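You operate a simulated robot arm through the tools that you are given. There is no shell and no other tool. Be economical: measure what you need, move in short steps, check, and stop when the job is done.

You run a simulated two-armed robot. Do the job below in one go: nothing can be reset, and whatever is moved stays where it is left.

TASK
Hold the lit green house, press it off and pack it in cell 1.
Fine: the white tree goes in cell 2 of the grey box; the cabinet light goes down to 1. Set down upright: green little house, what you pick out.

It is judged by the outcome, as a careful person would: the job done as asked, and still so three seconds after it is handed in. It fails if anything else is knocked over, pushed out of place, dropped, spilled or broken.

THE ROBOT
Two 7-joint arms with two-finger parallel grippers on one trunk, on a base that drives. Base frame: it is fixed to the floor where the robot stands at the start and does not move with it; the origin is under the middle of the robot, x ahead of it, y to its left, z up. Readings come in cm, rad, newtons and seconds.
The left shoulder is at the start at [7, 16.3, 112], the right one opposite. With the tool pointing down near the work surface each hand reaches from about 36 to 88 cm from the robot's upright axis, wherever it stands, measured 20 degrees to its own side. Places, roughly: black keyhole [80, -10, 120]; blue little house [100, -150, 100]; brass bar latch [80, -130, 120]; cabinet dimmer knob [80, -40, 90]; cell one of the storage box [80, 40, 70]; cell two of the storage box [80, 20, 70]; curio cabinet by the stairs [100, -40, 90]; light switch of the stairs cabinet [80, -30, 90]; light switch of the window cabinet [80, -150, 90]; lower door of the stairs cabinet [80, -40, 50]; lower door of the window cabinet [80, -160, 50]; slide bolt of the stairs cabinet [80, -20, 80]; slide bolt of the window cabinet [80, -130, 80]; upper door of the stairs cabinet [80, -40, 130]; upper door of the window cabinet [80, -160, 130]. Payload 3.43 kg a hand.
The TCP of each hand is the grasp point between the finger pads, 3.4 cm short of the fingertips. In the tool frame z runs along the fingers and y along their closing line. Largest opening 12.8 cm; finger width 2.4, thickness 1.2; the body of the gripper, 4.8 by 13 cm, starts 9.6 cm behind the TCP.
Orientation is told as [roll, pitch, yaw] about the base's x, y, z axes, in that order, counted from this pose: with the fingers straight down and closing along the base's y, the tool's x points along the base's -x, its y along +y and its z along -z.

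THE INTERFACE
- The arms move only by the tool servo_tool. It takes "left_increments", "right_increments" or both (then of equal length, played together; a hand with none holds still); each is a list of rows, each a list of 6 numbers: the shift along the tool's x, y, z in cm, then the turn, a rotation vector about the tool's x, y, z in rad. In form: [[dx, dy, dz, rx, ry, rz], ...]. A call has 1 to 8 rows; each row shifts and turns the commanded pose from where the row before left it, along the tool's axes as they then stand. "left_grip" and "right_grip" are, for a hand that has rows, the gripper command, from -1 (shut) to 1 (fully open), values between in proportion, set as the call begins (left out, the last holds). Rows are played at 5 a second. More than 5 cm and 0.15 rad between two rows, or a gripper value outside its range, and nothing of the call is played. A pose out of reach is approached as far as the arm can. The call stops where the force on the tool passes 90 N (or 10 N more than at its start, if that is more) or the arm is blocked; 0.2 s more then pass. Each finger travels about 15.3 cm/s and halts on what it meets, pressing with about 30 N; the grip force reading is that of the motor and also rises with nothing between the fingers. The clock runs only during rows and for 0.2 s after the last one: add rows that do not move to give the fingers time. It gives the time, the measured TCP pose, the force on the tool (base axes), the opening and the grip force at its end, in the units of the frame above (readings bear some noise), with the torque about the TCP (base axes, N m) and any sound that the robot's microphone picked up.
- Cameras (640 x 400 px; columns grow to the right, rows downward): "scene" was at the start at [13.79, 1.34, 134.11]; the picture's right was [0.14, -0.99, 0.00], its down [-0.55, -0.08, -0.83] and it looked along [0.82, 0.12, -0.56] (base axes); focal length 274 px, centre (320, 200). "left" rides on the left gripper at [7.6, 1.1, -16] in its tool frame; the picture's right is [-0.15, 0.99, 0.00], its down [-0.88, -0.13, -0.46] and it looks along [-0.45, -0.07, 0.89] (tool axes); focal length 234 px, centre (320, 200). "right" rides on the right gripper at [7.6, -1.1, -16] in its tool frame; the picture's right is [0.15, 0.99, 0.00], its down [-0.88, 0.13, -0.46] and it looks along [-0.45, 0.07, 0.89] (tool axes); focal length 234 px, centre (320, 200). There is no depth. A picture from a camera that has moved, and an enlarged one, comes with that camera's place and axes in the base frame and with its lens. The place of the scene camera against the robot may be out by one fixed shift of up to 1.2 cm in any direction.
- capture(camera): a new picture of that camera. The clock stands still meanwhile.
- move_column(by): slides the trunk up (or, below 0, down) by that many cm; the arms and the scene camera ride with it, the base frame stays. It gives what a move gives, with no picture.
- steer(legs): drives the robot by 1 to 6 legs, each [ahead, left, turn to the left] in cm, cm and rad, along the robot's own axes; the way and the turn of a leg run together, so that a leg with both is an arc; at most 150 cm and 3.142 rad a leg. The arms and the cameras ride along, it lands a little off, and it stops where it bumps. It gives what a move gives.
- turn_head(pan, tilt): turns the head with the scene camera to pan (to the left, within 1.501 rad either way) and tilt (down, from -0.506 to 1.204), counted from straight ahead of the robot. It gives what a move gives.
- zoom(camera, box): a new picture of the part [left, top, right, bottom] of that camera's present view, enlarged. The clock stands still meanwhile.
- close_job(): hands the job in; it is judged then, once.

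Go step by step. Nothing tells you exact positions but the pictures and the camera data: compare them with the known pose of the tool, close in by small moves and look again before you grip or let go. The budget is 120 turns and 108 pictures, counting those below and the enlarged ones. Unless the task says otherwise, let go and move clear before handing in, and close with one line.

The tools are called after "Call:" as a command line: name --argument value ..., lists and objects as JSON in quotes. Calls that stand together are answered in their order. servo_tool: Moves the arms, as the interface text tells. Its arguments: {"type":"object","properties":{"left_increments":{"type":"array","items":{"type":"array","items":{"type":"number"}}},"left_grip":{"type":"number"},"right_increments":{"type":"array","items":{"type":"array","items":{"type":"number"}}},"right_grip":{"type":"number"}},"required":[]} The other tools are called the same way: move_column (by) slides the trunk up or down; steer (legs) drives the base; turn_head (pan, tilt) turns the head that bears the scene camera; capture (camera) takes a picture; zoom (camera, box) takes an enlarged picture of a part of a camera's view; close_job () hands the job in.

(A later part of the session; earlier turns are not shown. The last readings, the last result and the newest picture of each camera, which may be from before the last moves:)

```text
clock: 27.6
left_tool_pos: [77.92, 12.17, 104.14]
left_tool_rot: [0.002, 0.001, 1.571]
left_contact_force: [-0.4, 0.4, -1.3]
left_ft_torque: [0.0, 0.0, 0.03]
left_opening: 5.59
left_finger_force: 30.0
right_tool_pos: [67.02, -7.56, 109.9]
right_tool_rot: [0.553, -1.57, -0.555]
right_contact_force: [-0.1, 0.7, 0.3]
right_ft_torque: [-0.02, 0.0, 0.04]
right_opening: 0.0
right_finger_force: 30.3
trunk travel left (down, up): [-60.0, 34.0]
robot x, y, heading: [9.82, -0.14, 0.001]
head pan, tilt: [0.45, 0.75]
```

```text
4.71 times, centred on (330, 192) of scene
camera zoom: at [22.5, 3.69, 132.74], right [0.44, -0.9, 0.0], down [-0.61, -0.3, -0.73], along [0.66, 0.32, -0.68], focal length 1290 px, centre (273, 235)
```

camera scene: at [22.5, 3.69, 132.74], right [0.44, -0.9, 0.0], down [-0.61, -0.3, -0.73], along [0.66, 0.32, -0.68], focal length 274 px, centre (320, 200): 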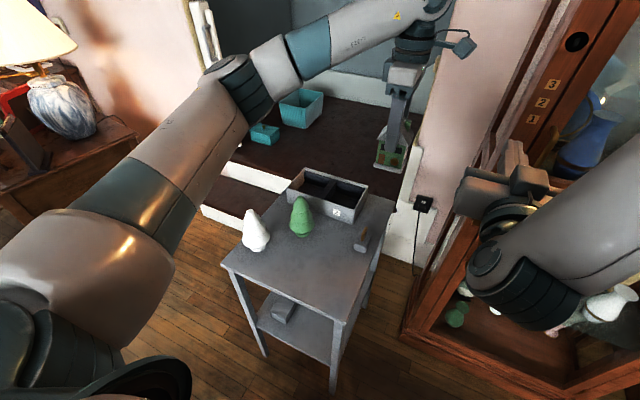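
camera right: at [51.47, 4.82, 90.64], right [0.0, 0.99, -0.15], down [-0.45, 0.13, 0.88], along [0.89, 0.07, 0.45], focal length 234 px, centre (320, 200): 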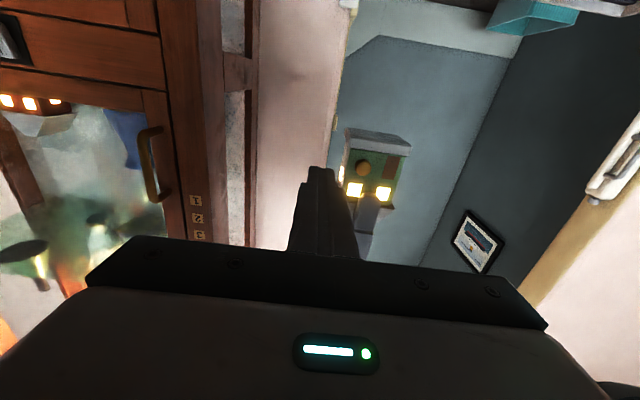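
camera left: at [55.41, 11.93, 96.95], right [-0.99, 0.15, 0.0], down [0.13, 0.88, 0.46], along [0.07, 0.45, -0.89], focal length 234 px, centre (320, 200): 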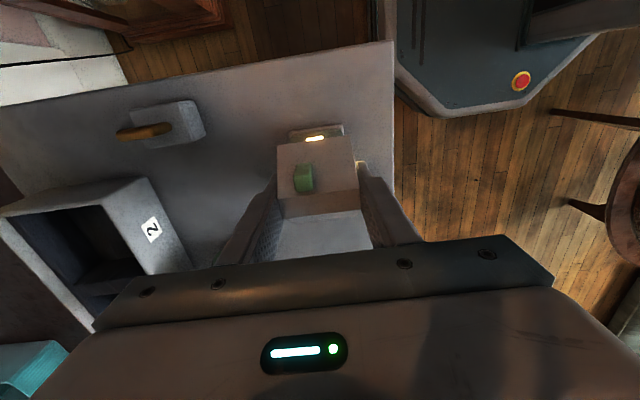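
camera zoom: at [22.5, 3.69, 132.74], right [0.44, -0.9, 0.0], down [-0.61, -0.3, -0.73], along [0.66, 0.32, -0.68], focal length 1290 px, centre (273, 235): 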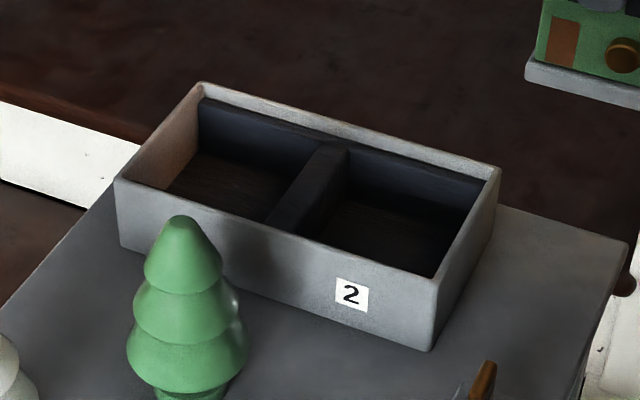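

The box spans x 76.3–88, y 18.7–40.8, with its top at z ≈ 78, so cell 1's centre is about (82, 35.1). I'll carry the house above it.

Call:
servo_tool --left_increments '[[-4.6, -0.81, 0, 0, 0, 0], [-4.6, -0.81, 0, 0, 0, 0], [-4.6, -0.81, 0, 0, 0, 0], [-4.6, -0.81, 0, 0, 0, 0], [-4.6, -0.81, 0, 0, 0, 0], [0, 0, 4, 0, 0, 0], [0, 0, 4, 0, 0, 0], [0, 0, 4, 0, 0, 0]]'

Call:
capture --camera "left"

Call:
zoom --camera "scene" --box '[260, 130, 400, 235]'

```text
clock: 29.4
left_tool_pos: [81.8, 35.24, 91.97]
left_tool_rot: [-0.002, 0.003, 1.574]
left_contact_force: [-0.5, -0.4, -1.9]
left_ft_torque: [0.02, 0.01, 0.01]
left_opening: 5.57
left_finger_force: 30.2
right_tool_pos: [67.21, -7.33, 109.97]
right_tool_rot: [-0.458, -1.57, 0.455]
right_contact_force: [0.7, -0.3, -0.9]
right_ft_torque: [0.0, -0.01, -0.05]
right_opening: 0.0
right_finger_force: 30.1
trunk travel left (down, up): [-60.0, 34.0]
robot x, y, heading: [10.01, -0.04, -0.001]
head pan, tilt: [0.45, 0.75]
```

```text
72 pictures are left
camera left: at [80.9, 27.61, 107.9], right [-0.99, 0.15, 0.0], down [0.13, 0.88, 0.45], along [0.07, 0.45, -0.89], focal length 234 px, centre (320, 200)
```

left: 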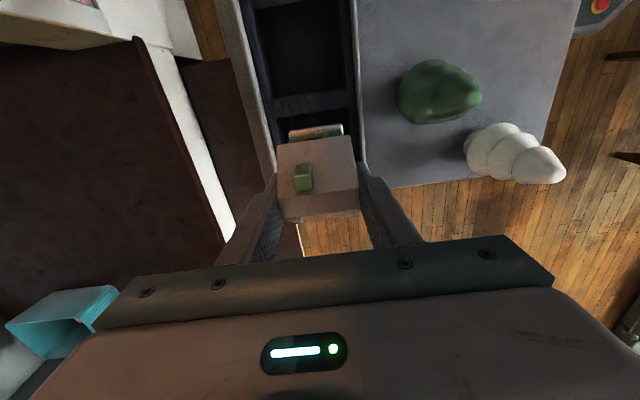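

```text
3.81 times, centred on (330, 182) of scene
camera zoom: at [22.59, 3.79, 132.74], right [0.44, -0.9, 0.0], down [-0.61, -0.3, -0.73], along [0.66, 0.32, -0.68], focal length 1044 px, centre (282, 267)
```

zoom: 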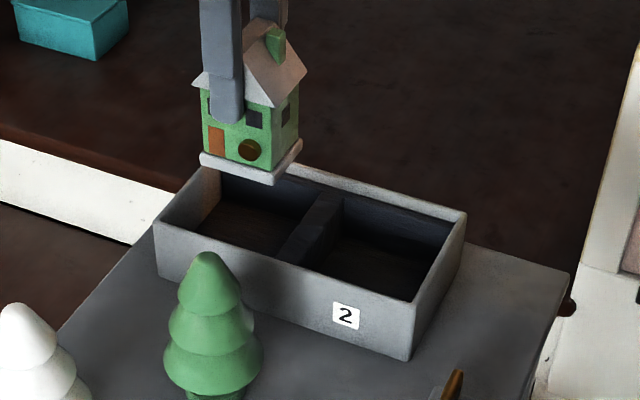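

The house is centred over cell 1. Lowering most of the way, then feeling for the floor.

Call:
servo_tool --left_increments '[[0, -0.4, 2, 0, 0, 0], [0, 0, 3, 0, 0, 0], [0, 0, 3, 0, 0, 0], [0, 0, 0.8, 0, 0, 0], [0, 0, 0, 0, 0, 0]]'

Call:
zoom --camera "scene" --box '[260, 130, 400, 235]'

```text
clock: 30.6
left_tool_pos: [82.4, 35.06, 83.32]
left_tool_rot: [-0.001, 0.001, 1.573]
left_contact_force: [0.4, 0.4, -2.6]
left_ft_torque: [0.03, 0.0, 0.02]
left_opening: 5.58
left_finger_force: 30.1
right_tool_pos: [67.07, -7.44, 109.92]
right_tool_rot: [-0.097, -1.572, 0.095]
right_contact_force: [-0.1, -0.4, -1.0]
right_ft_torque: [0.0, 0.01, -0.01]
right_opening: 0.0
right_finger_force: 29.9
trunk travel left (down, up): [-60.0, 34.0]
robot x, y, heading: [9.89, 0.16, -0.002]
head pan, tilt: [0.45, 0.75]
```

```text
3.81 times, centred on (330, 182) of scene
camera zoom: at [22.51, 3.73, 132.74], right [0.43, -0.9, 0.0], down [-0.61, -0.3, -0.73], along [0.66, 0.32, -0.68], focal length 1044 px, centre (282, 267)
```

zoom: 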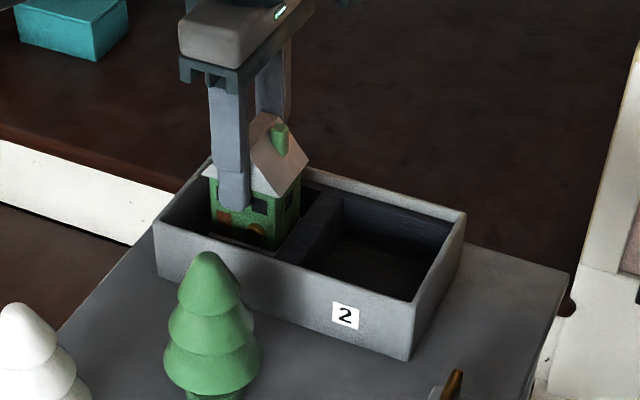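

Call:
servo_tool --left_increments '[[0, 0, 0.4, 0, 0, 0], [0, 0, 0.3, 0, 0, 0], [0, 0, 0.3, 0, 0, 0]]'

```text
clock: 31.4
left_tool_pos: [82.43, 35.12, 82.36]
left_tool_rot: [0.0, -0.001, 1.571]
left_contact_force: [0.0, -0.1, -2.1]
left_ft_torque: [-0.02, -0.03, -0.02]
left_opening: 5.6
left_finger_force: 29.9
right_tool_pos: [67.13, -7.41, 109.99]
right_tool_rot: [-0.076, -1.571, 0.073]
right_contact_force: [0.1, 0.0, -0.2]
right_ft_torque: [0.0, -0.02, 0.0]
right_opening: 0.0
right_finger_force: 30.4
trunk travel left (down, up): [-60.0, 34.0]
robot x, y, heading: [10.38, -0.14, 0.002]
head pan, tilt: [0.45, 0.75]
```

Call:
servo_tool --left_increments '[[0, 0, 0.2, 0, 0, 0], [0, 0, 0.2, 0, 0, 0]]'

```text
clock: 32.0
left_tool_pos: [82.37, 34.99, 81.86]
left_tool_rot: [0.0, 0.001, 1.571]
left_contact_force: [-1.1, 0.7, -1.6]
left_ft_torque: [-0.02, 0.03, -0.01]
left_opening: 5.58
left_finger_force: 30.0
right_tool_pos: [67.05, -7.51, 110.01]
right_tool_rot: [-0.06, -1.572, 0.059]
right_contact_force: [-0.2, 0.3, -0.2]
right_ft_torque: [-0.03, 0.02, -0.01]
right_opening: 0.0
right_finger_force: 29.8
trunk travel left (down, up): [-60.0, 34.0]
robot x, y, heading: [9.71, -0.21, -0.002]
head pan, tilt: [0.45, 0.75]
```

Call:
servo_tool --left_increments '[[0, 0, 0.15, 0, 0, 0], [0, 0, 0.15, 0, 0, 0]]'

```text
clock: 32.6
left_tool_pos: [82.3, 35.1, 81.84]
left_tool_rot: [-0.003, 0.0, 1.57]
left_contact_force: [-0.3, 0.6, 9.4]
left_ft_torque: [0.03, 0.37, 0.03]
left_opening: 5.59
left_finger_force: 30.1
right_tool_pos: [67.01, -7.46, 109.99]
right_tool_rot: [2.488, -1.57, -2.489]
right_contact_force: [-0.9, -0.6, 0.2]
right_ft_torque: [-0.04, 0.0, -0.02]
right_opening: 0.0
right_finger_force: 30.5
trunk travel left (down, up): [-60.0, 34.0]
robot x, y, heading: [9.8, 0.32, 0.003]
head pan, tilt: [0.45, 0.75]
```

The house rests on the floor (contact at 81.85). Opening a little and lifting straight up.

Call:
servo_tool --left_increments '[[0, 0, -0.1, 0, 0, 0], [0, 0, 0, 0, 0, 0], [0, 0, -0.2, 0, 0, 0]]' --left_grip 0.3

Call:
servo_tool --left_increments '[[0, 0, -2, 0, 0, 0], [0, 0, -4, 0, 0, 0], [0, 0, -4, 0, 0, 0], [0, 0, -4, 0, 0, 0], [0, 0, -4, 0, 0, 0], [0, 0, 0, 0, 0, 0]]'

Call:
zoom --camera "scene" --box '[230, 130, 400, 260]'

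```text
clock: 33.4
left_tool_pos: [82.41, 35.07, 81.86]
left_tool_rot: [-0.002, 0.0, 1.574]
left_contact_force: [-0.9, -0.6, 0.1]
left_ft_torque: [0.02, 0.01, 0.03]
left_opening: 8.31
left_finger_force: 0.1
right_tool_pos: [67.05, -7.41, 109.97]
right_tool_rot: [0.007, -1.57, -0.008]
right_contact_force: [-0.3, 0.5, -0.4]
right_ft_torque: [-0.01, 0.03, 0.02]
right_opening: 0.0
right_finger_force: 29.7
trunk travel left (down, up): [-60.0, 34.0]
robot x, y, heading: [9.96, -0.08, -0.002]
head pan, tilt: [0.45, 0.75]
```

```text
clock: 34.8
left_tool_pos: [82.53, 35.26, 100.07]
left_tool_rot: [0.0, 0.002, 1.571]
left_contact_force: [0.2, -0.1, 0.1]
left_ft_torque: [0.01, -0.02, 0.02]
left_opening: 8.34
left_finger_force: 0.1
right_tool_pos: [67.07, -7.4, 109.83]
right_tool_rot: [-0.384, -1.569, 0.382]
right_contact_force: [0.5, -0.2, -0.9]
right_ft_torque: [-0.01, 0.04, 0.03]
right_opening: 0.0
right_finger_force: 29.8
trunk travel left (down, up): [-60.0, 34.0]
robot x, y, heading: [10.21, -0.1, 0.002]
head pan, tilt: [0.45, 0.75]
```

```text
3.08 times, centred on (315, 195) of scene
camera zoom: at [22.55, 3.76, 132.73], right [0.44, -0.9, 0.0], down [-0.61, -0.3, -0.73], along [0.66, 0.32, -0.68], focal length 843 px, centre (335, 215)
```

zoom: 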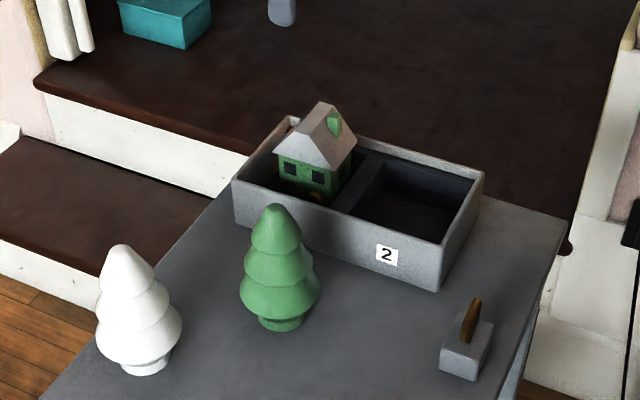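

The house stands upright and dark in cell 1. Next is the white tree: I'll bring the left hand over it high up and look.

Call:
servo_tool --left_increments '[[0, 3.5, -1, 0, 0, 0], [0, 4.5, 0, 0, 0, 0], [-0.9, 4.5, 0, 0, 0, 0], [-0.9, 4.5, 0, 0, 0, 0], [-0.9, 4.5, 0, 0, 0, 0], [-0.9, 4.2, 0, 0, 0, 0], [0, 0, 0, 0, 0, 0]]' --left_grip 0.7

Call:
zoom --camera "left" --box '[200, 60, 440, 260]'

Call:
zoom --camera "scene" --box '[225, 195, 315, 260]'

```text
clock: 36.4
left_tool_pos: [56.59, 38.71, 101.07]
left_tool_rot: [0.002, -0.001, 1.571]
left_contact_force: [-0.3, 0.6, 0.8]
left_ft_torque: [-0.01, -0.01, 0.01]
left_opening: 10.86
left_finger_force: 0.2
right_tool_pos: [67.12, -7.38, 109.9]
right_tool_rot: [0.276, -1.569, -0.276]
right_contact_force: [0.9, -0.3, 0.2]
right_ft_torque: [0.04, 0.02, 0.01]
right_opening: 0.05
right_finger_force: 29.7
trunk travel left (down, up): [-60.0, 34.0]
robot x, y, heading: [9.96, -0.04, -0.003]
head pan, tilt: [0.45, 0.75]
```

```text
2.00 times, centred on (320, 160) of left
camera zoom: at [55.66, 31.07, 116.96], right [-0.99, 0.15, 0.0], down [0.13, 0.88, 0.46], along [0.07, 0.45, -0.89], focal length 468 px, centre (320, 280)
```

zoom: 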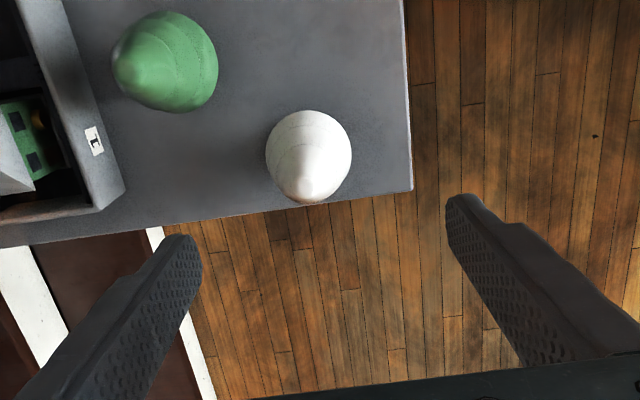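

```text
6.15 times, centred on (270, 228) of scene
camera zoom: at [22.61, 3.67, 132.73], right [0.43, -0.9, 0.0], down [-0.61, -0.3, -0.73], along [0.66, 0.32, -0.68], focal length 1686 px, centre (628, 31)
```

zoom: 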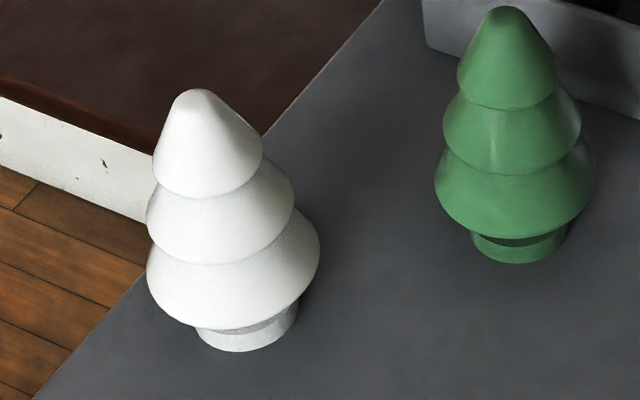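

The wrist view puts the tree axis at about (58.0, 39.5), with the middle tier's rim near z ≈ 79.5. I'll descend so the fingertips end between the lower and middle rims.

Call:
servo_tool --left_increments '[[-0.8, -1.4, 0, 0, 0, 0], [0, 0, 4, 0, 0, 0], [0, 0, 4, 0, 0, 0], [0, 0, 4, 0, 0, 0], [0, 0, 0, 0, 0, 0]]'

Call:
zoom --camera "left" --box '[200, 60, 440, 260]'

Call:
zoom --camera "scene" --box '[225, 195, 315, 260]'

```text
clock: 37.6
left_tool_pos: [58.06, 39.37, 88.97]
left_tool_rot: [-0.001, 0.0, 1.572]
left_contact_force: [-0.3, -0.2, -0.2]
left_ft_torque: [0.0, 0.01, 0.0]
left_opening: 10.87
left_finger_force: 0.1
right_tool_pos: [66.99, -7.47, 109.99]
right_tool_rot: [1.526, -1.57, -1.527]
right_contact_force: [-0.9, -0.3, -0.4]
right_ft_torque: [0.01, 0.0, -0.02]
right_opening: 0.01
right_finger_force: 30.2
trunk travel left (down, up): [-60.0, 34.0]
robot x, y, heading: [9.8, -0.11, 0.006]
head pan, tilt: [0.45, 0.75]
```

```text
2.00 times, centred on (320, 160) of left
camera zoom: at [57.07, 31.81, 104.85], right [-0.99, 0.15, 0.0], down [0.13, 0.88, 0.46], along [0.07, 0.45, -0.89], focal length 468 px, centre (320, 280)
```

zoom: 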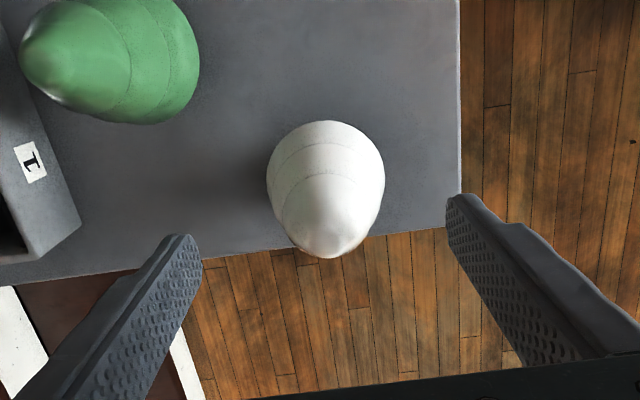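

```text
6.15 times, centred on (270, 228) of scene
camera zoom: at [22.45, 3.68, 132.75], right [0.43, -0.9, 0.0], down [-0.61, -0.3, -0.73], along [0.66, 0.32, -0.68], focal length 1686 px, centre (628, 31)
```

zoom: 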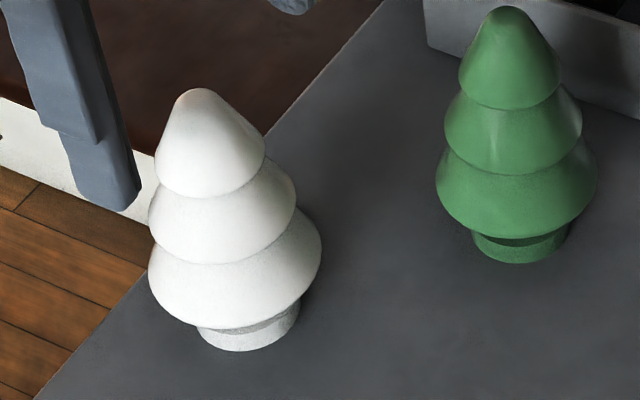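

Call:
servo_tool --left_increments '[[0, 0, 3, 0, 0, 0], [0, 0.1, 3, 0, 0, 0], [0, 0, 1.5, 0, 0, 0], [0, 0, 0, 0, 0, 0]]'

Call:
zoom --camera "scene" --box '[225, 175, 315, 260]'

Call:
zoom --camera "left" --box '[200, 60, 440, 260]'

```text
clock: 38.6
left_tool_pos: [57.96, 39.42, 81.39]
left_tool_rot: [-0.001, -0.001, 1.57]
left_contact_force: [0.5, -0.1, 1.1]
left_ft_torque: [0.0, 0.03, 0.03]
left_opening: 10.88
left_finger_force: 0.0
right_tool_pos: [67.01, -7.47, 109.97]
right_tool_rot: [0.519, -1.569, -0.518]
right_contact_force: [-0.7, 0.0, 0.3]
right_ft_torque: [0.03, -0.01, -0.03]
right_opening: 0.0
right_finger_force: 29.6
trunk travel left (down, up): [-60.0, 34.0]
robot x, y, heading: [10.03, -0.3, -0.0]
head pan, tilt: [0.45, 0.75]
```

```text
4.71 times, centred on (270, 218) of scene
camera zoom: at [22.47, 3.71, 132.75], right [0.43, -0.9, 0.0], down [-0.61, -0.3, -0.73], along [0.66, 0.32, -0.68], focal length 1290 px, centre (555, 118)
```

zoom: 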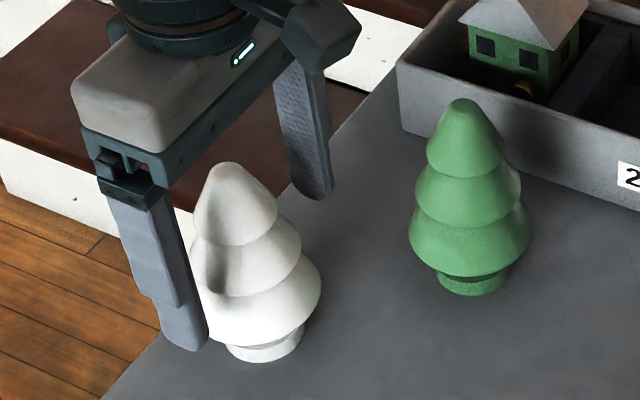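

```text
2.00 times, centred on (320, 160) of left
camera zoom: at [56.97, 31.86, 97.35], right [-0.99, 0.15, 0.0], down [0.13, 0.88, 0.46], along [0.07, 0.45, -0.89], focal length 468 px, centre (320, 280)
```

zoom: 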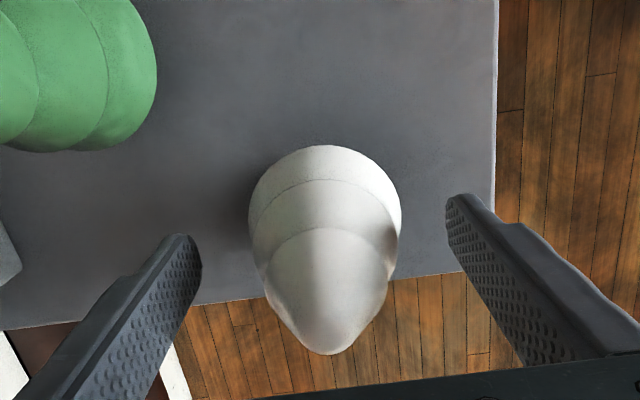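

Centred between the fingers. Closing.

Call:
servo_tool --left_increments '[[0, 0, 0, 0, 0, 0], [0, 0, 0, 0, 0, 0], [0, 0, 0, 0, 0, 0], [0, 0, 0, 0, 0, 0]]' --left_grip -1

Call:
zoom --camera "scene" --box '[225, 175, 315, 260]'

Call:
zoom --camera "left" --box '[200, 60, 440, 260]'

```text
clock: 39.6
left_tool_pos: [57.93, 39.55, 81.45]
left_tool_rot: [0.0, 0.0, 1.57]
left_contact_force: [-0.5, -0.4, -0.5]
left_ft_torque: [-0.03, -0.08, 0.02]
left_opening: 6.04
left_finger_force: 30.1
right_tool_pos: [67.0, -7.48, 109.91]
right_tool_rot: [0.165, -1.57, -0.167]
right_contact_force: [0.3, -0.5, 0.8]
right_ft_torque: [0.01, -0.04, -0.03]
right_opening: 0.0
right_finger_force: 30.4
trunk travel left (down, up): [-60.0, 34.0]
robot x, y, heading: [9.84, 0.04, 0.003]
head pan, tilt: [0.45, 0.75]
```

```text
4.71 times, centred on (270, 218) of scene
camera zoom: at [22.49, 3.72, 132.74], right [0.43, -0.9, 0.0], down [-0.61, -0.3, -0.73], along [0.66, 0.32, -0.68], focal length 1290 px, centre (555, 118)
```

zoom: 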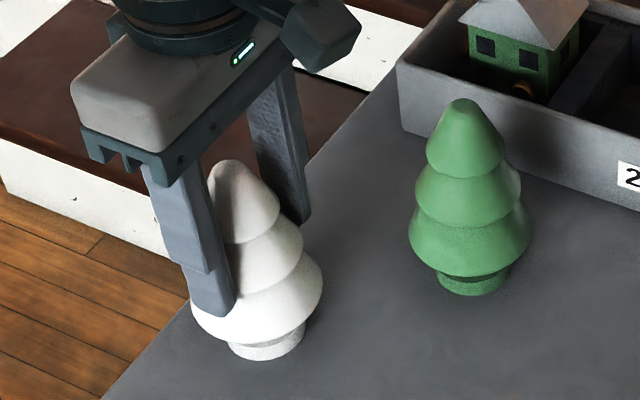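

```text
2.00 times, centred on (320, 160) of left
camera zoom: at [56.98, 31.87, 97.37], right [-0.99, 0.15, 0.0], down [0.13, 0.88, 0.46], along [0.07, 0.45, -0.89], focal length 468 px, centre (320, 280)
```

zoom: 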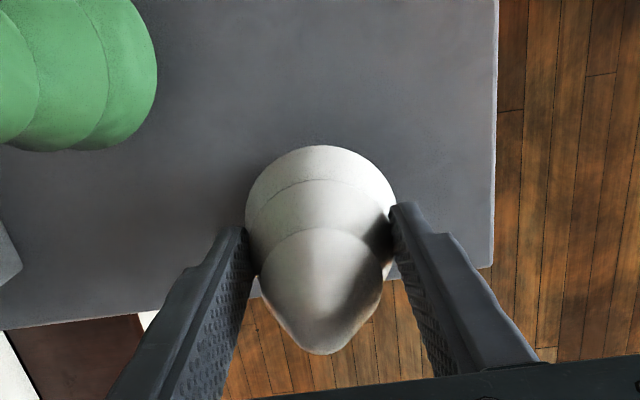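

Gripped at 6.04 on the middle tier. A small lift to test the hold.

Call:
servo_tool --left_increments '[[0, 0, -0.5, 0, 0, 0], [0, 0, -1.5, 0, 0, 0], [0, 0, 0, 0, 0, 0]]'

Call:
zoom --camera "scene" --box '[225, 175, 315, 260]'

```text
clock: 40.4
left_tool_pos: [57.89, 39.48, 83.47]
left_tool_rot: [-0.001, 0.0, 1.572]
left_contact_force: [0.7, 0.6, -2.2]
left_ft_torque: [0.03, -0.01, 0.0]
left_opening: 6.03
left_finger_force: 30.6
right_tool_pos: [67.12, -7.53, 109.91]
right_tool_rot: [-0.456, -1.571, 0.456]
right_contact_force: [0.6, -0.5, 0.0]
right_ft_torque: [0.02, 0.0, 0.01]
right_opening: 0.0
right_finger_force: 30.1
trunk travel left (down, up): [-60.0, 34.0]
robot x, y, heading: [10.06, 0.11, -0.002]
head pan, tilt: [0.45, 0.75]
```

```text
4.71 times, centred on (270, 218) of scene
camera zoom: at [22.51, 3.75, 132.74], right [0.44, -0.9, 0.0], down [-0.61, -0.3, -0.73], along [0.66, 0.32, -0.68], focal length 1290 px, centre (555, 118)
```

zoom: 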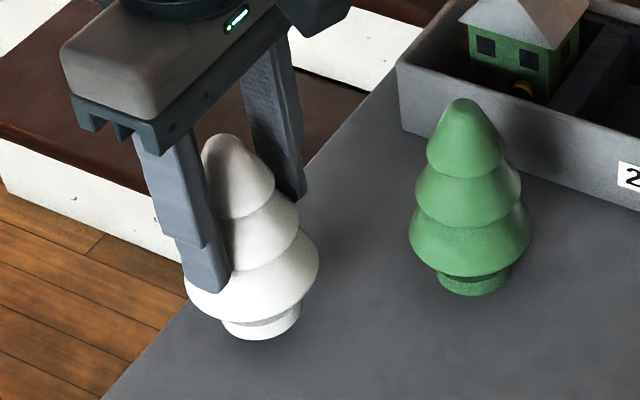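

It hangs straight. Lifting clear of the green tree and carrying it over cell 2.

Call:
servo_tool --left_increments '[[0, 0, -4.5, 0, 0, 0], [0, 0, -4.5, 0, 0, 0], [0, 0, -4.5, 0, 0, 0], [0, 0, -4.5, 0, 0, 0], [0, 0, 0, 0, 0, 0]]'

Call:
servo_tool --left_increments '[[2.5, -4.07, 0, 0, 0, 0], [2.5, -4.07, 0, 0, 0, 0], [2.5, -4.07, 0, 0, 0, 0], [2.5, -4.07, 0, 0, 0, 0], [2.5, -4.07, 0, 0, 0, 0], [2.5, -4.07, 0, 0, 0, 0], [0, 0, 0, 0, 0, 0]]'

Call:
servo_tool --left_increments '[[0, 0, 4, 0, 0, 0], [0, 0, 4, 0, 0, 0], [0, 0, 0, 0, 0, 0]]'

Call:
zoom --camera "scene" --box '[260, 110, 400, 235]'

Call:
capture --camera "left"

```text
clock: 41.6
left_tool_pos: [57.89, 39.58, 101.29]
left_tool_rot: [0.001, 0.004, 1.57]
left_contact_force: [-0.3, 0.5, -2.0]
left_ft_torque: [-0.02, 0.02, 0.01]
left_opening: 4.21
left_finger_force: 30.1
right_tool_pos: [67.02, -7.46, 109.88]
right_tool_rot: [-0.665, -1.569, 0.663]
right_contact_force: [0.5, 0.0, 0.3]
right_ft_torque: [-0.01, 0.01, -0.03]
right_opening: 0.03
right_finger_force: 30.4
trunk travel left (down, up): [-60.0, 34.0]
robot x, y, heading: [10.15, -0.23, 0.001]
head pan, tilt: [0.45, 0.75]
```

```text
clock: 43.2
left_tool_pos: [82.28, 24.54, 101.49]
left_tool_rot: [-0.001, 0.003, 1.573]
left_contact_force: [-0.3, 0.5, -1.9]
left_ft_torque: [-0.02, -0.03, 0.0]
left_opening: 3.97
left_finger_force: 29.8
right_tool_pos: [66.95, -7.27, 110.04]
right_tool_rot: [-1.767, -1.568, 1.767]
right_contact_force: [-1.2, 0.9, 0.4]
right_ft_torque: [0.04, 0.04, -0.07]
right_opening: 0.01
right_finger_force: 29.6
trunk travel left (down, up): [-60.0, 34.0]
robot x, y, heading: [9.91, -0.24, -0.004]
head pan, tilt: [0.45, 0.75]
```

```text
clock: 44.0
left_tool_pos: [82.5, 24.49, 93.37]
left_tool_rot: [-0.002, -0.001, 1.571]
left_contact_force: [-0.3, -0.3, -0.8]
left_ft_torque: [0.0, 0.01, -0.01]
left_opening: 3.53
left_finger_force: 30.2
right_tool_pos: [67.03, -7.49, 109.95]
right_tool_rot: [1.054, -1.569, -1.056]
right_contact_force: [-0.3, 0.3, 0.3]
right_ft_torque: [0.04, -0.02, -0.02]
right_opening: 0.0
right_finger_force: 30.4
trunk travel left (down, up): [-60.0, 34.0]
robot x, y, heading: [10.07, -0.09, 0.0]
head pan, tilt: [0.45, 0.75]
```

```text
3.20 times, centred on (330, 172) of scene
camera zoom: at [22.49, 3.66, 132.75], right [0.43, -0.9, 0.0], down [-0.61, -0.3, -0.73], along [0.66, 0.32, -0.68], focal length 877 px, centre (288, 288)
```

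zoom: 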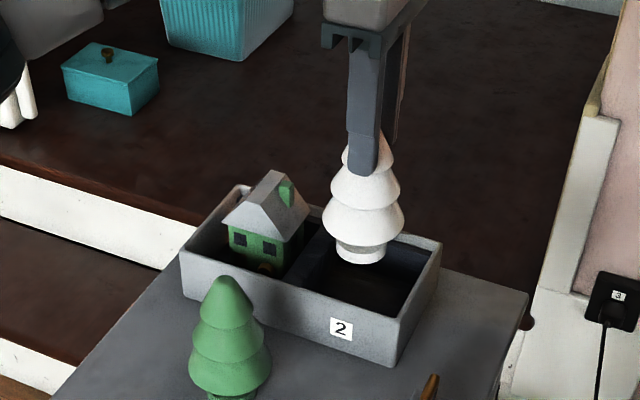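

```text
58 pictures are left
camera left: at [81.47, 16.89, 109.3], right [-0.99, 0.15, 0.0], down [0.13, 0.88, 0.46], along [0.07, 0.45, -0.89], focal length 234 px, centre (320, 200)
```

left: 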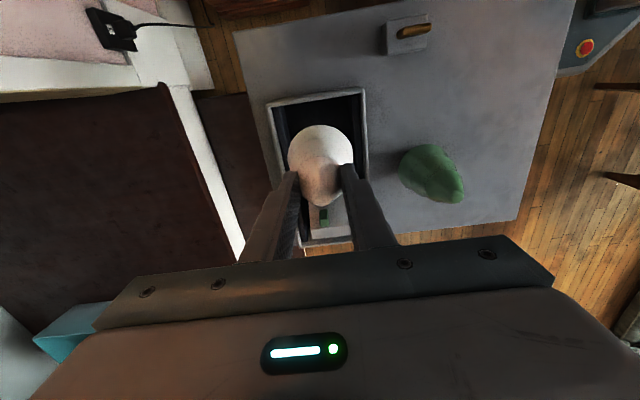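

The tree is slipping slowly down through the pads (opening now 3.5), with its base at about z = 78 just above cell 2. I'll lower it at once.

Call:
servo_tool --left_increments '[[0, 0, 2.0, 0, 0, 0], [0, 0, 2.0, 0, 0, 0], [0, 0, 0.8, 0, 0, 0]]'

Call:
zoom --camera "scene" --box '[260, 110, 400, 235]'

```text
clock: 44.8
left_tool_pos: [82.33, 24.58, 88.44]
left_tool_rot: [-0.001, 0.001, 1.57]
left_contact_force: [0.2, 0.1, -1.4]
left_ft_torque: [-0.01, 0.03, 0.03]
left_opening: 3.51
left_finger_force: 30.4
right_tool_pos: [67.01, -7.4, 109.94]
right_tool_rot: [-0.031, -1.571, 0.03]
right_contact_force: [-0.7, 0.9, 0.0]
right_ft_torque: [0.01, 0.01, -0.01]
right_opening: 0.0
right_finger_force: 30.3
trunk travel left (down, up): [-60.0, 34.0]
robot x, y, heading: [10.21, 0.26, -0.003]
head pan, tilt: [0.45, 0.75]
```

```text
3.20 times, centred on (330, 172) of scene
camera zoom: at [22.52, 3.73, 132.74], right [0.43, -0.9, 0.0], down [-0.61, -0.3, -0.73], along [0.66, 0.32, -0.68], focal length 877 px, centre (288, 288)
```

zoom: 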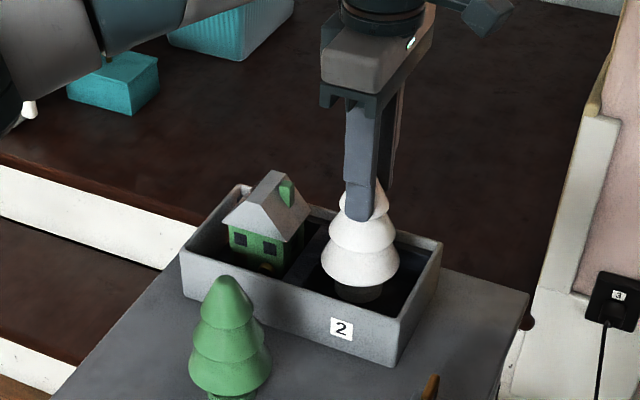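

Still upright and inside cell 2, nearly on the floor. Small steps down until contact.

Call:
servo_tool --left_increments '[[0, 0, 0.25, 0, 0, 0], [0, 0, 0.25, 0, 0, 0]]'

```text
clock: 45.4
left_tool_pos: [82.36, 24.73, 88.14]
left_tool_rot: [0.0, 0.001, 1.571]
left_contact_force: [0.7, 0.1, -1.4]
left_ft_torque: [-0.01, -0.01, 0.01]
left_opening: 3.52
left_finger_force: 30.5
right_tool_pos: [67.03, -7.44, 109.98]
right_tool_rot: [0.054, -1.571, -0.056]
right_contact_force: [0.1, -0.1, 0.6]
right_ft_torque: [-0.01, -0.03, 0.0]
right_opening: 0.0
right_finger_force: 29.8
trunk travel left (down, up): [-60.0, 34.0]
robot x, y, heading: [10.08, -0.12, 0.0]
head pan, tilt: [0.45, 0.75]
```

Call:
servo_tool --left_increments '[[0, 0, 0.25, 0, 0, 0], [0, 0, 0.25, 0, 0, 0]]'

```text
clock: 46.0
left_tool_pos: [82.43, 24.48, 87.78]
left_tool_rot: [-0.001, 0.0, 1.575]
left_contact_force: [0.8, 1.0, 4.3]
left_ft_torque: [0.42, -0.08, -0.07]
left_opening: 3.47
left_finger_force: 30.2
right_tool_pos: [66.98, -7.46, 110.06]
right_tool_rot: [2.34, -1.571, -2.341]
right_contact_force: [0.1, 1.4, 0.4]
right_ft_torque: [-0.04, -0.03, -0.03]
right_opening: 0.03
right_finger_force: 30.3
trunk travel left (down, up): [-60.0, 34.0]
robot x, y, heading: [10.2, -0.1, -0.004]
head pan, tilt: [0.45, 0.75]
```

Call:
servo_tool --left_increments '[[0, 0, 0.2, 0, 0, 0]]'

Call:
zoom --camera "scene" --box '[290, 130, 390, 220]'

Call:
zoom --camera "left" --box '[200, 60, 440, 260]'

```text
clock: 46.4
left_tool_pos: [82.4, 24.57, 87.67]
left_tool_rot: [-0.006, 0.0, 1.572]
left_contact_force: [1.6, 2.4, 15.3]
left_ft_torque: [0.95, -0.1, -0.06]
left_opening: 3.49
left_finger_force: 29.9
right_tool_pos: [66.84, -7.46, 110.08]
right_tool_rot: [2.76, -1.568, -2.762]
right_contact_force: [-0.4, -0.2, 0.6]
right_ft_torque: [-0.02, 0.01, -0.03]
right_opening: 0.0
right_finger_force: 29.8
trunk travel left (down, up): [-60.0, 34.0]
robot x, y, heading: [10.01, 0.04, 0.004]
head pan, tilt: [0.45, 0.75]
```

```text
4.44 times, centred on (340, 175) of scene
camera zoom: at [22.32, 3.68, 132.79], right [0.44, -0.9, 0.0], down [-0.61, -0.3, -0.73], along [0.66, 0.32, -0.68], focal length 1218 px, centre (231, 311)
```

zoom: 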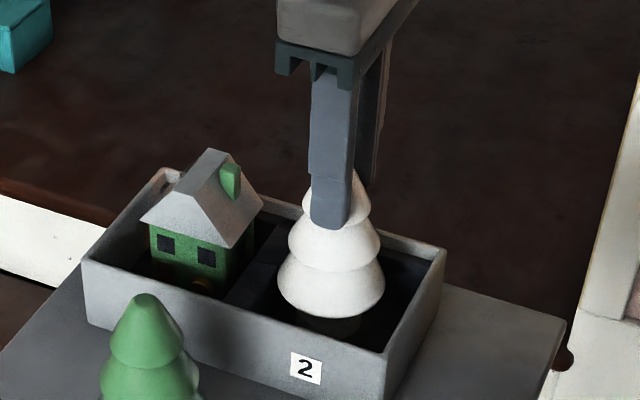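

```text
2.00 times, centred on (320, 160) of left
camera zoom: at [81.36, 16.92, 103.64], right [-0.99, 0.14, 0.0], down [0.13, 0.88, 0.46], along [0.07, 0.45, -0.89], focal length 468 px, centre (320, 280)
```

zoom: 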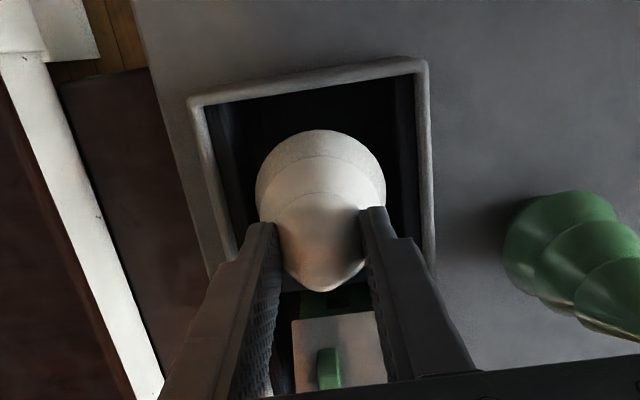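

The tree stands upright on the cell floor. I'll ease the load and open.

Call:
servo_tool --left_increments '[[0, 0, -0.25, 0, 0, 0]]'

Call:
servo_tool --left_increments '[[0, 0, 0, 0, 0, 0], [0, 0, 0, 0, 0, 0], [0, 0, -2, 0, 0, 0], [0, 0, -4, 0, 0, 0], [0, 0, -4, 0, 0, 0], [0, 0, -4, 0, 0, 0], [0, 0, 0, 0, 0, 0]]' --left_grip 0.1

Call:
zoom --camera "scene" --box '[270, 130, 390, 240]'

```text
clock: 46.8
left_tool_pos: [82.25, 24.45, 87.7]
left_tool_rot: [-0.001, -0.001, 1.572]
left_contact_force: [1.2, 1.9, 9.7]
left_ft_torque: [0.66, -0.16, -0.12]
left_opening: 3.47
left_finger_force: 30.7
right_tool_pos: [66.92, -7.43, 109.87]
right_tool_rot: [2.511, -1.572, -2.513]
right_contact_force: [-1.4, -0.4, -0.1]
right_ft_torque: [-0.01, -0.01, -0.03]
right_opening: 0.01
right_finger_force: 30.0
trunk travel left (down, up): [-60.0, 34.0]
robot x, y, heading: [9.97, 0.25, -0.002]
head pan, tilt: [0.45, 0.75]
```

```text
clock: 48.4
left_tool_pos: [82.33, 24.5, 101.73]
left_tool_rot: [-0.001, 0.002, 1.571]
left_contact_force: [-0.2, 0.8, 0.0]
left_ft_torque: [-0.04, 0.0, 0.01]
left_opening: 7.02
left_finger_force: 0.1
right_tool_pos: [67.11, -7.45, 110.05]
right_tool_rot: [-0.325, -1.571, 0.322]
right_contact_force: [-0.6, 0.4, -0.7]
right_ft_torque: [0.01, 0.01, -0.02]
right_opening: 0.01
right_finger_force: 29.8
trunk travel left (down, up): [-60.0, 34.0]
robot x, y, heading: [10.06, 0.2, -0.001]
head pan, tilt: [0.45, 0.75]
```

```text
3.64 times, centred on (330, 185) of scene
camera zoom: at [22.54, 3.76, 132.73], right [0.44, -0.9, 0.0], down [-0.61, -0.3, -0.73], along [0.66, 0.32, -0.68], focal length 996 px, centre (284, 254)
```

zoom: 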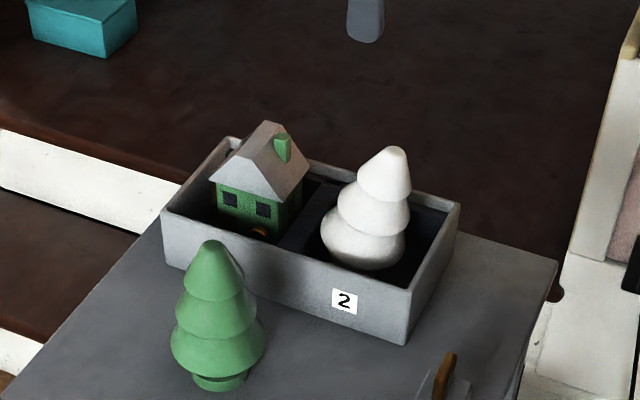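

The tree leans after release. I need a closer look.

Call:
zoom --camera "left" --box '[220, 60, 420, 260]'

Call:
zoom --camera "scene" --box '[315, 150, 385, 215]'

```text
2.00 times, centred on (320, 160) of left
camera zoom: at [81.37, 16.9, 117.54], right [-0.99, 0.15, 0.0], down [0.13, 0.88, 0.45], along [0.07, 0.45, -0.89], focal length 468 px, centre (320, 280)
```

zoom: 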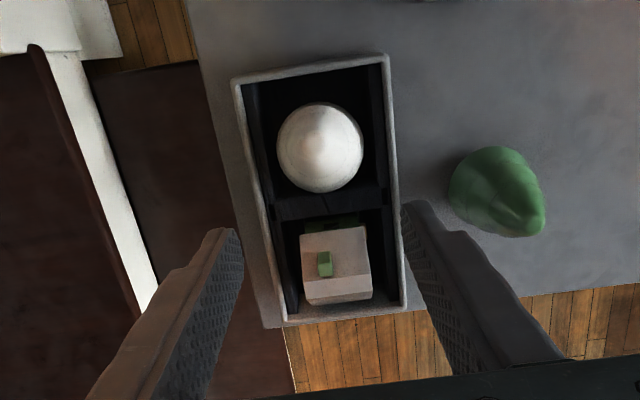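

```text
6.15 times, centred on (350, 182) of scene
camera zoom: at [22.54, 3.76, 132.73], right [0.44, -0.9, 0.0], down [-0.61, -0.3, -0.73], along [0.66, 0.32, -0.68], focal length 1686 px, centre (135, 308)
```

zoom: 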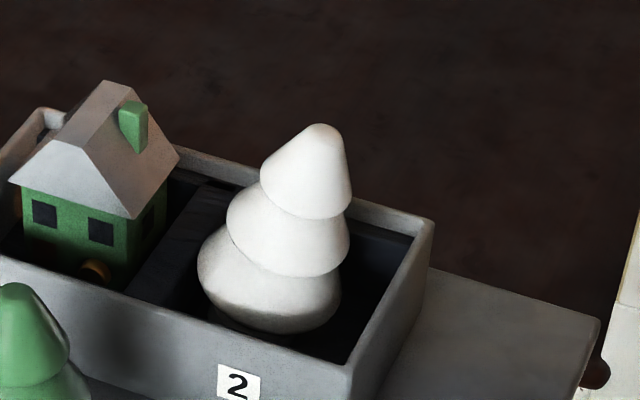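

Call:
servo_tool --left_increments '[[0, 0, 0, 0, 0, 0], [0, 0, 0, 0, 0, 0], [0, 0, 0, 0, 0, 0]]'

Call:
zoom --camera "scene" --box '[315, 150, 385, 215]'

```text
clock: 49.2
left_tool_pos: [82.3, 24.36, 101.68]
left_tool_rot: [0.0, 0.001, 1.57]
left_contact_force: [0.6, 0.0, -0.8]
left_ft_torque: [0.01, 0.01, -0.04]
left_opening: 7.05
left_finger_force: 0.1
right_tool_pos: [66.99, -7.55, 109.99]
right_tool_rot: [0.534, -1.57, -0.537]
right_contact_force: [-0.7, -0.4, -0.1]
right_ft_torque: [0.03, 0.02, 0.01]
right_opening: 0.0
right_finger_force: 30.1
trunk travel left (down, up): [-60.0, 34.0]
robot x, y, heading: [10.15, 0.06, -0.001]
head pan, tilt: [0.45, 0.75]
```

```text
6.15 times, centred on (350, 182) of scene
camera zoom: at [22.48, 3.7, 132.75], right [0.43, -0.9, 0.0], down [-0.61, -0.3, -0.73], along [0.66, 0.32, -0.68], focal length 1686 px, centre (135, 308)
```

zoom: 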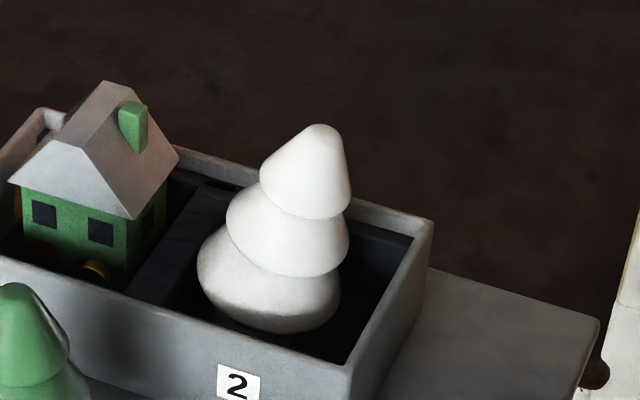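

The torque and the views show why: the tree's lower rim landed on the divider, since its axis is about 1.5 cm too far to +y, and it leans about 0.2 rad toward −y. I'll tilt the hand to match its axis, regrip, lift slightly, straighten and reset it further to −y.

Call:
servo_tool --left_increments '[[2.1, -0.15, 0, 0, 0, 0], [2.1, 0, 0, 0, -0.098, 0], [0, 0, 0, 0, -0.098, 0], [0, 0, 4, 0, 0, 0], [0, 0, 4, 0, 0, 0], [0, 0, 4, 0, 0, 0], [0, 0, 0, 0, 0, 0]]' --left_grip 0.3

Call:
zoom --camera "left" --box '[200, 60, 440, 260]'

Call:
zoom --camera "scene" --box '[290, 120, 390, 220]'

```text
clock: 50.8
left_tool_pos: [82.62, 22.47, 90.04]
left_tool_rot: [0.001, -0.195, 1.571]
left_contact_force: [0.3, -0.1, -0.5]
left_ft_torque: [0.0, 0.0, 0.03]
left_opening: 8.31
left_finger_force: 0.0
right_tool_pos: [67.07, -7.52, 110.08]
right_tool_rot: [1.599, -1.571, -1.6]
right_contact_force: [-0.3, 0.3, 0.9]
right_ft_torque: [0.02, -0.01, 0.04]
right_opening: 0.0
right_finger_force: 30.0
trunk travel left (down, up): [-60.0, 34.0]
robot x, y, heading: [9.87, 0.17, 0.0]
head pan, tilt: [0.45, 0.75]
```

```text
2.00 times, centred on (320, 160) of left
camera zoom: at [81.64, 11.88, 104.08], right [-0.99, 0.14, 0.03], down [0.13, 0.78, 0.62], along [0.07, 0.62, -0.79], focal length 468 px, centre (320, 280)
```

zoom: 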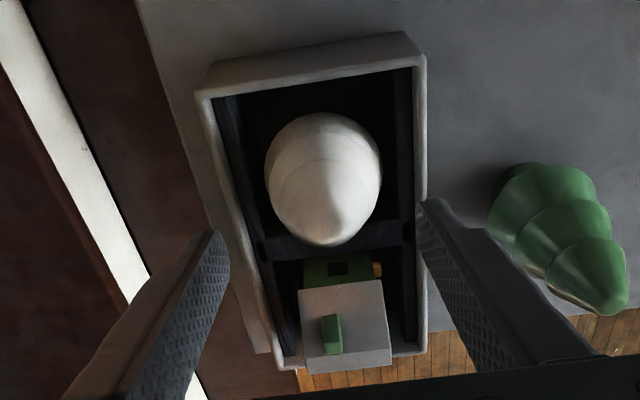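

```text
4.00 times, centred on (340, 170) of scene
camera zoom: at [22.45, 3.67, 132.75], right [0.43, -0.9, 0.0], down [-0.61, -0.3, -0.73], along [0.66, 0.32, -0.68], focal length 1096 px, centre (240, 320)
```

zoom: 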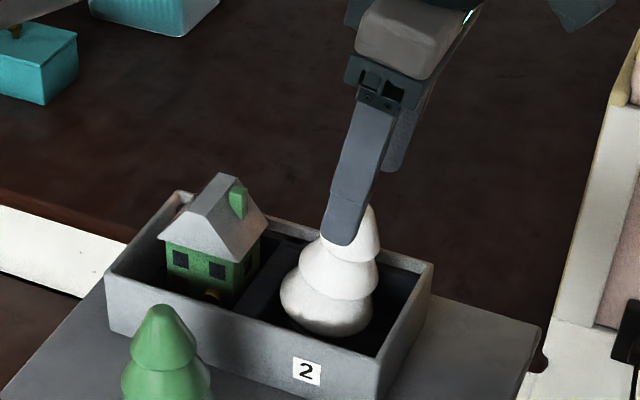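

Compared with the first grasp, the tree axis lies about 0.65 cm further to −y than my hand. I'll correct that and advance to the middle rim.

Call:
servo_tool --left_increments '[[0.65, 0, 2, 0, 0, 0], [0, 0, 3, 0, 0, 0], [0, 0, 2.6, 0, 0, 0], [0, 0, 0, 0, 0, 0]]'

Call:
zoom --camera "left" --box '[200, 60, 440, 260]'

Call:
zoom --camera "scene" --box '[290, 120, 390, 220]'

```text
clock: 51.8
left_tool_pos: [82.59, 23.35, 82.39]
left_tool_rot: [-0.001, -0.196, 1.571]
left_contact_force: [-0.1, 0.2, 0.2]
left_ft_torque: [-0.04, -0.01, -0.04]
left_opening: 8.32
left_finger_force: 0.1
right_tool_pos: [67.05, -7.46, 109.89]
right_tool_rot: [1.376, -1.571, -1.376]
right_contact_force: [0.5, -0.1, 0.2]
right_ft_torque: [0.0, -0.01, 0.02]
right_opening: 0.0
right_finger_force: 29.6
trunk travel left (down, up): [-60.0, 34.0]
robot x, y, heading: [9.71, -0.24, -0.0]
head pan, tilt: [0.45, 0.75]
```

```text
2.00 times, centred on (320, 160) of left
camera zoom: at [81.51, 12.82, 96.44], right [-0.99, 0.14, 0.03], down [0.13, 0.78, 0.62], along [0.07, 0.62, -0.79], focal length 468 px, centre (320, 280)
```

zoom: 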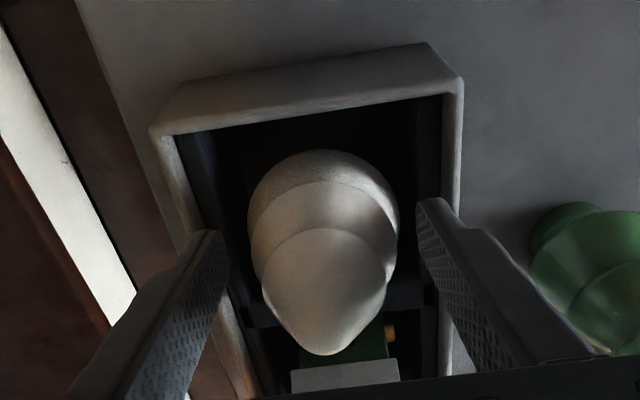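

```text
4.00 times, centred on (340, 170) of scene
camera zoom: at [22.46, 3.68, 132.75], right [0.43, -0.9, 0.0], down [-0.61, -0.3, -0.73], along [0.66, 0.32, -0.68], focal length 1096 px, centre (240, 320)
```

zoom: 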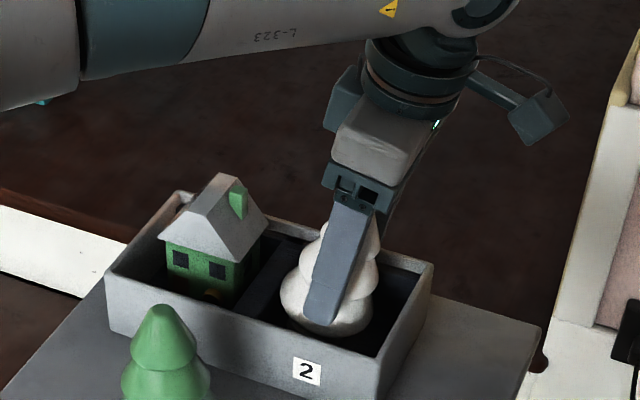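

The view matches the first grasp. Closing, then a slow lift and straightening.

Call:
servo_tool --left_increments '[[0, 0, 0, 0, 0, 0], [0, 0, 0, 0, 0, 0], [0, 0, 0, 0, 0, 0]]' --left_grip -1

Call:
servo_tool --left_increments '[[0, 0, -0.4, 0, 0, 0], [0, 0, -0.4, 0, 0, 0], [0, 0, -0.4, 0, 0, 0], [0, 0, -0.3, 0, 0, 0]]'

Call:
zoom --camera "scene" --box '[290, 120, 390, 220]'

```text
clock: 52.6
left_tool_pos: [82.46, 23.21, 82.44]
left_tool_rot: [0.0, -0.197, 1.573]
left_contact_force: [-0.6, 0.0, 0.5]
left_ft_torque: [0.0, 0.05, 0.04]
left_opening: 6.15
left_finger_force: 30.4
right_tool_pos: [67.02, -7.46, 109.92]
right_tool_rot: [0.423, -1.57, -0.424]
right_contact_force: [-0.3, 0.2, -0.1]
right_ft_torque: [0.01, 0.01, 0.0]
right_opening: 0.0
right_finger_force: 29.7
trunk travel left (down, up): [-60.0, 34.0]
robot x, y, heading: [9.84, 0.01, 0.005]
head pan, tilt: [0.45, 0.75]
```

```text
clock: 53.6
left_tool_pos: [82.55, 23.16, 83.8]
left_tool_rot: [-0.001, -0.195, 1.572]
left_contact_force: [-0.2, 0.2, -2.5]
left_ft_torque: [-0.02, 0.0, 0.0]
left_opening: 6.15
left_finger_force: 30.0
right_tool_pos: [67.11, -7.45, 110.03]
right_tool_rot: [0.114, -1.572, -0.116]
right_contact_force: [0.7, -0.3, -0.3]
right_ft_torque: [0.01, -0.02, 0.0]
right_opening: 0.0
right_finger_force: 29.5
trunk travel left (down, up): [-60.0, 34.0]
robot x, y, heading: [10.3, -0.11, 0.0]
head pan, tilt: [0.45, 0.75]
```

```text
4.00 times, centred on (340, 170) of scene
camera zoom: at [22.5, 3.72, 132.74], right [0.43, -0.9, 0.0], down [-0.61, -0.3, -0.73], along [0.66, 0.32, -0.68], focal length 1096 px, centre (240, 320)
```

zoom: 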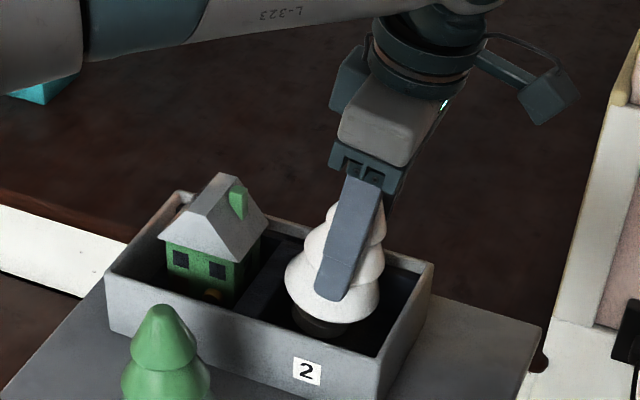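

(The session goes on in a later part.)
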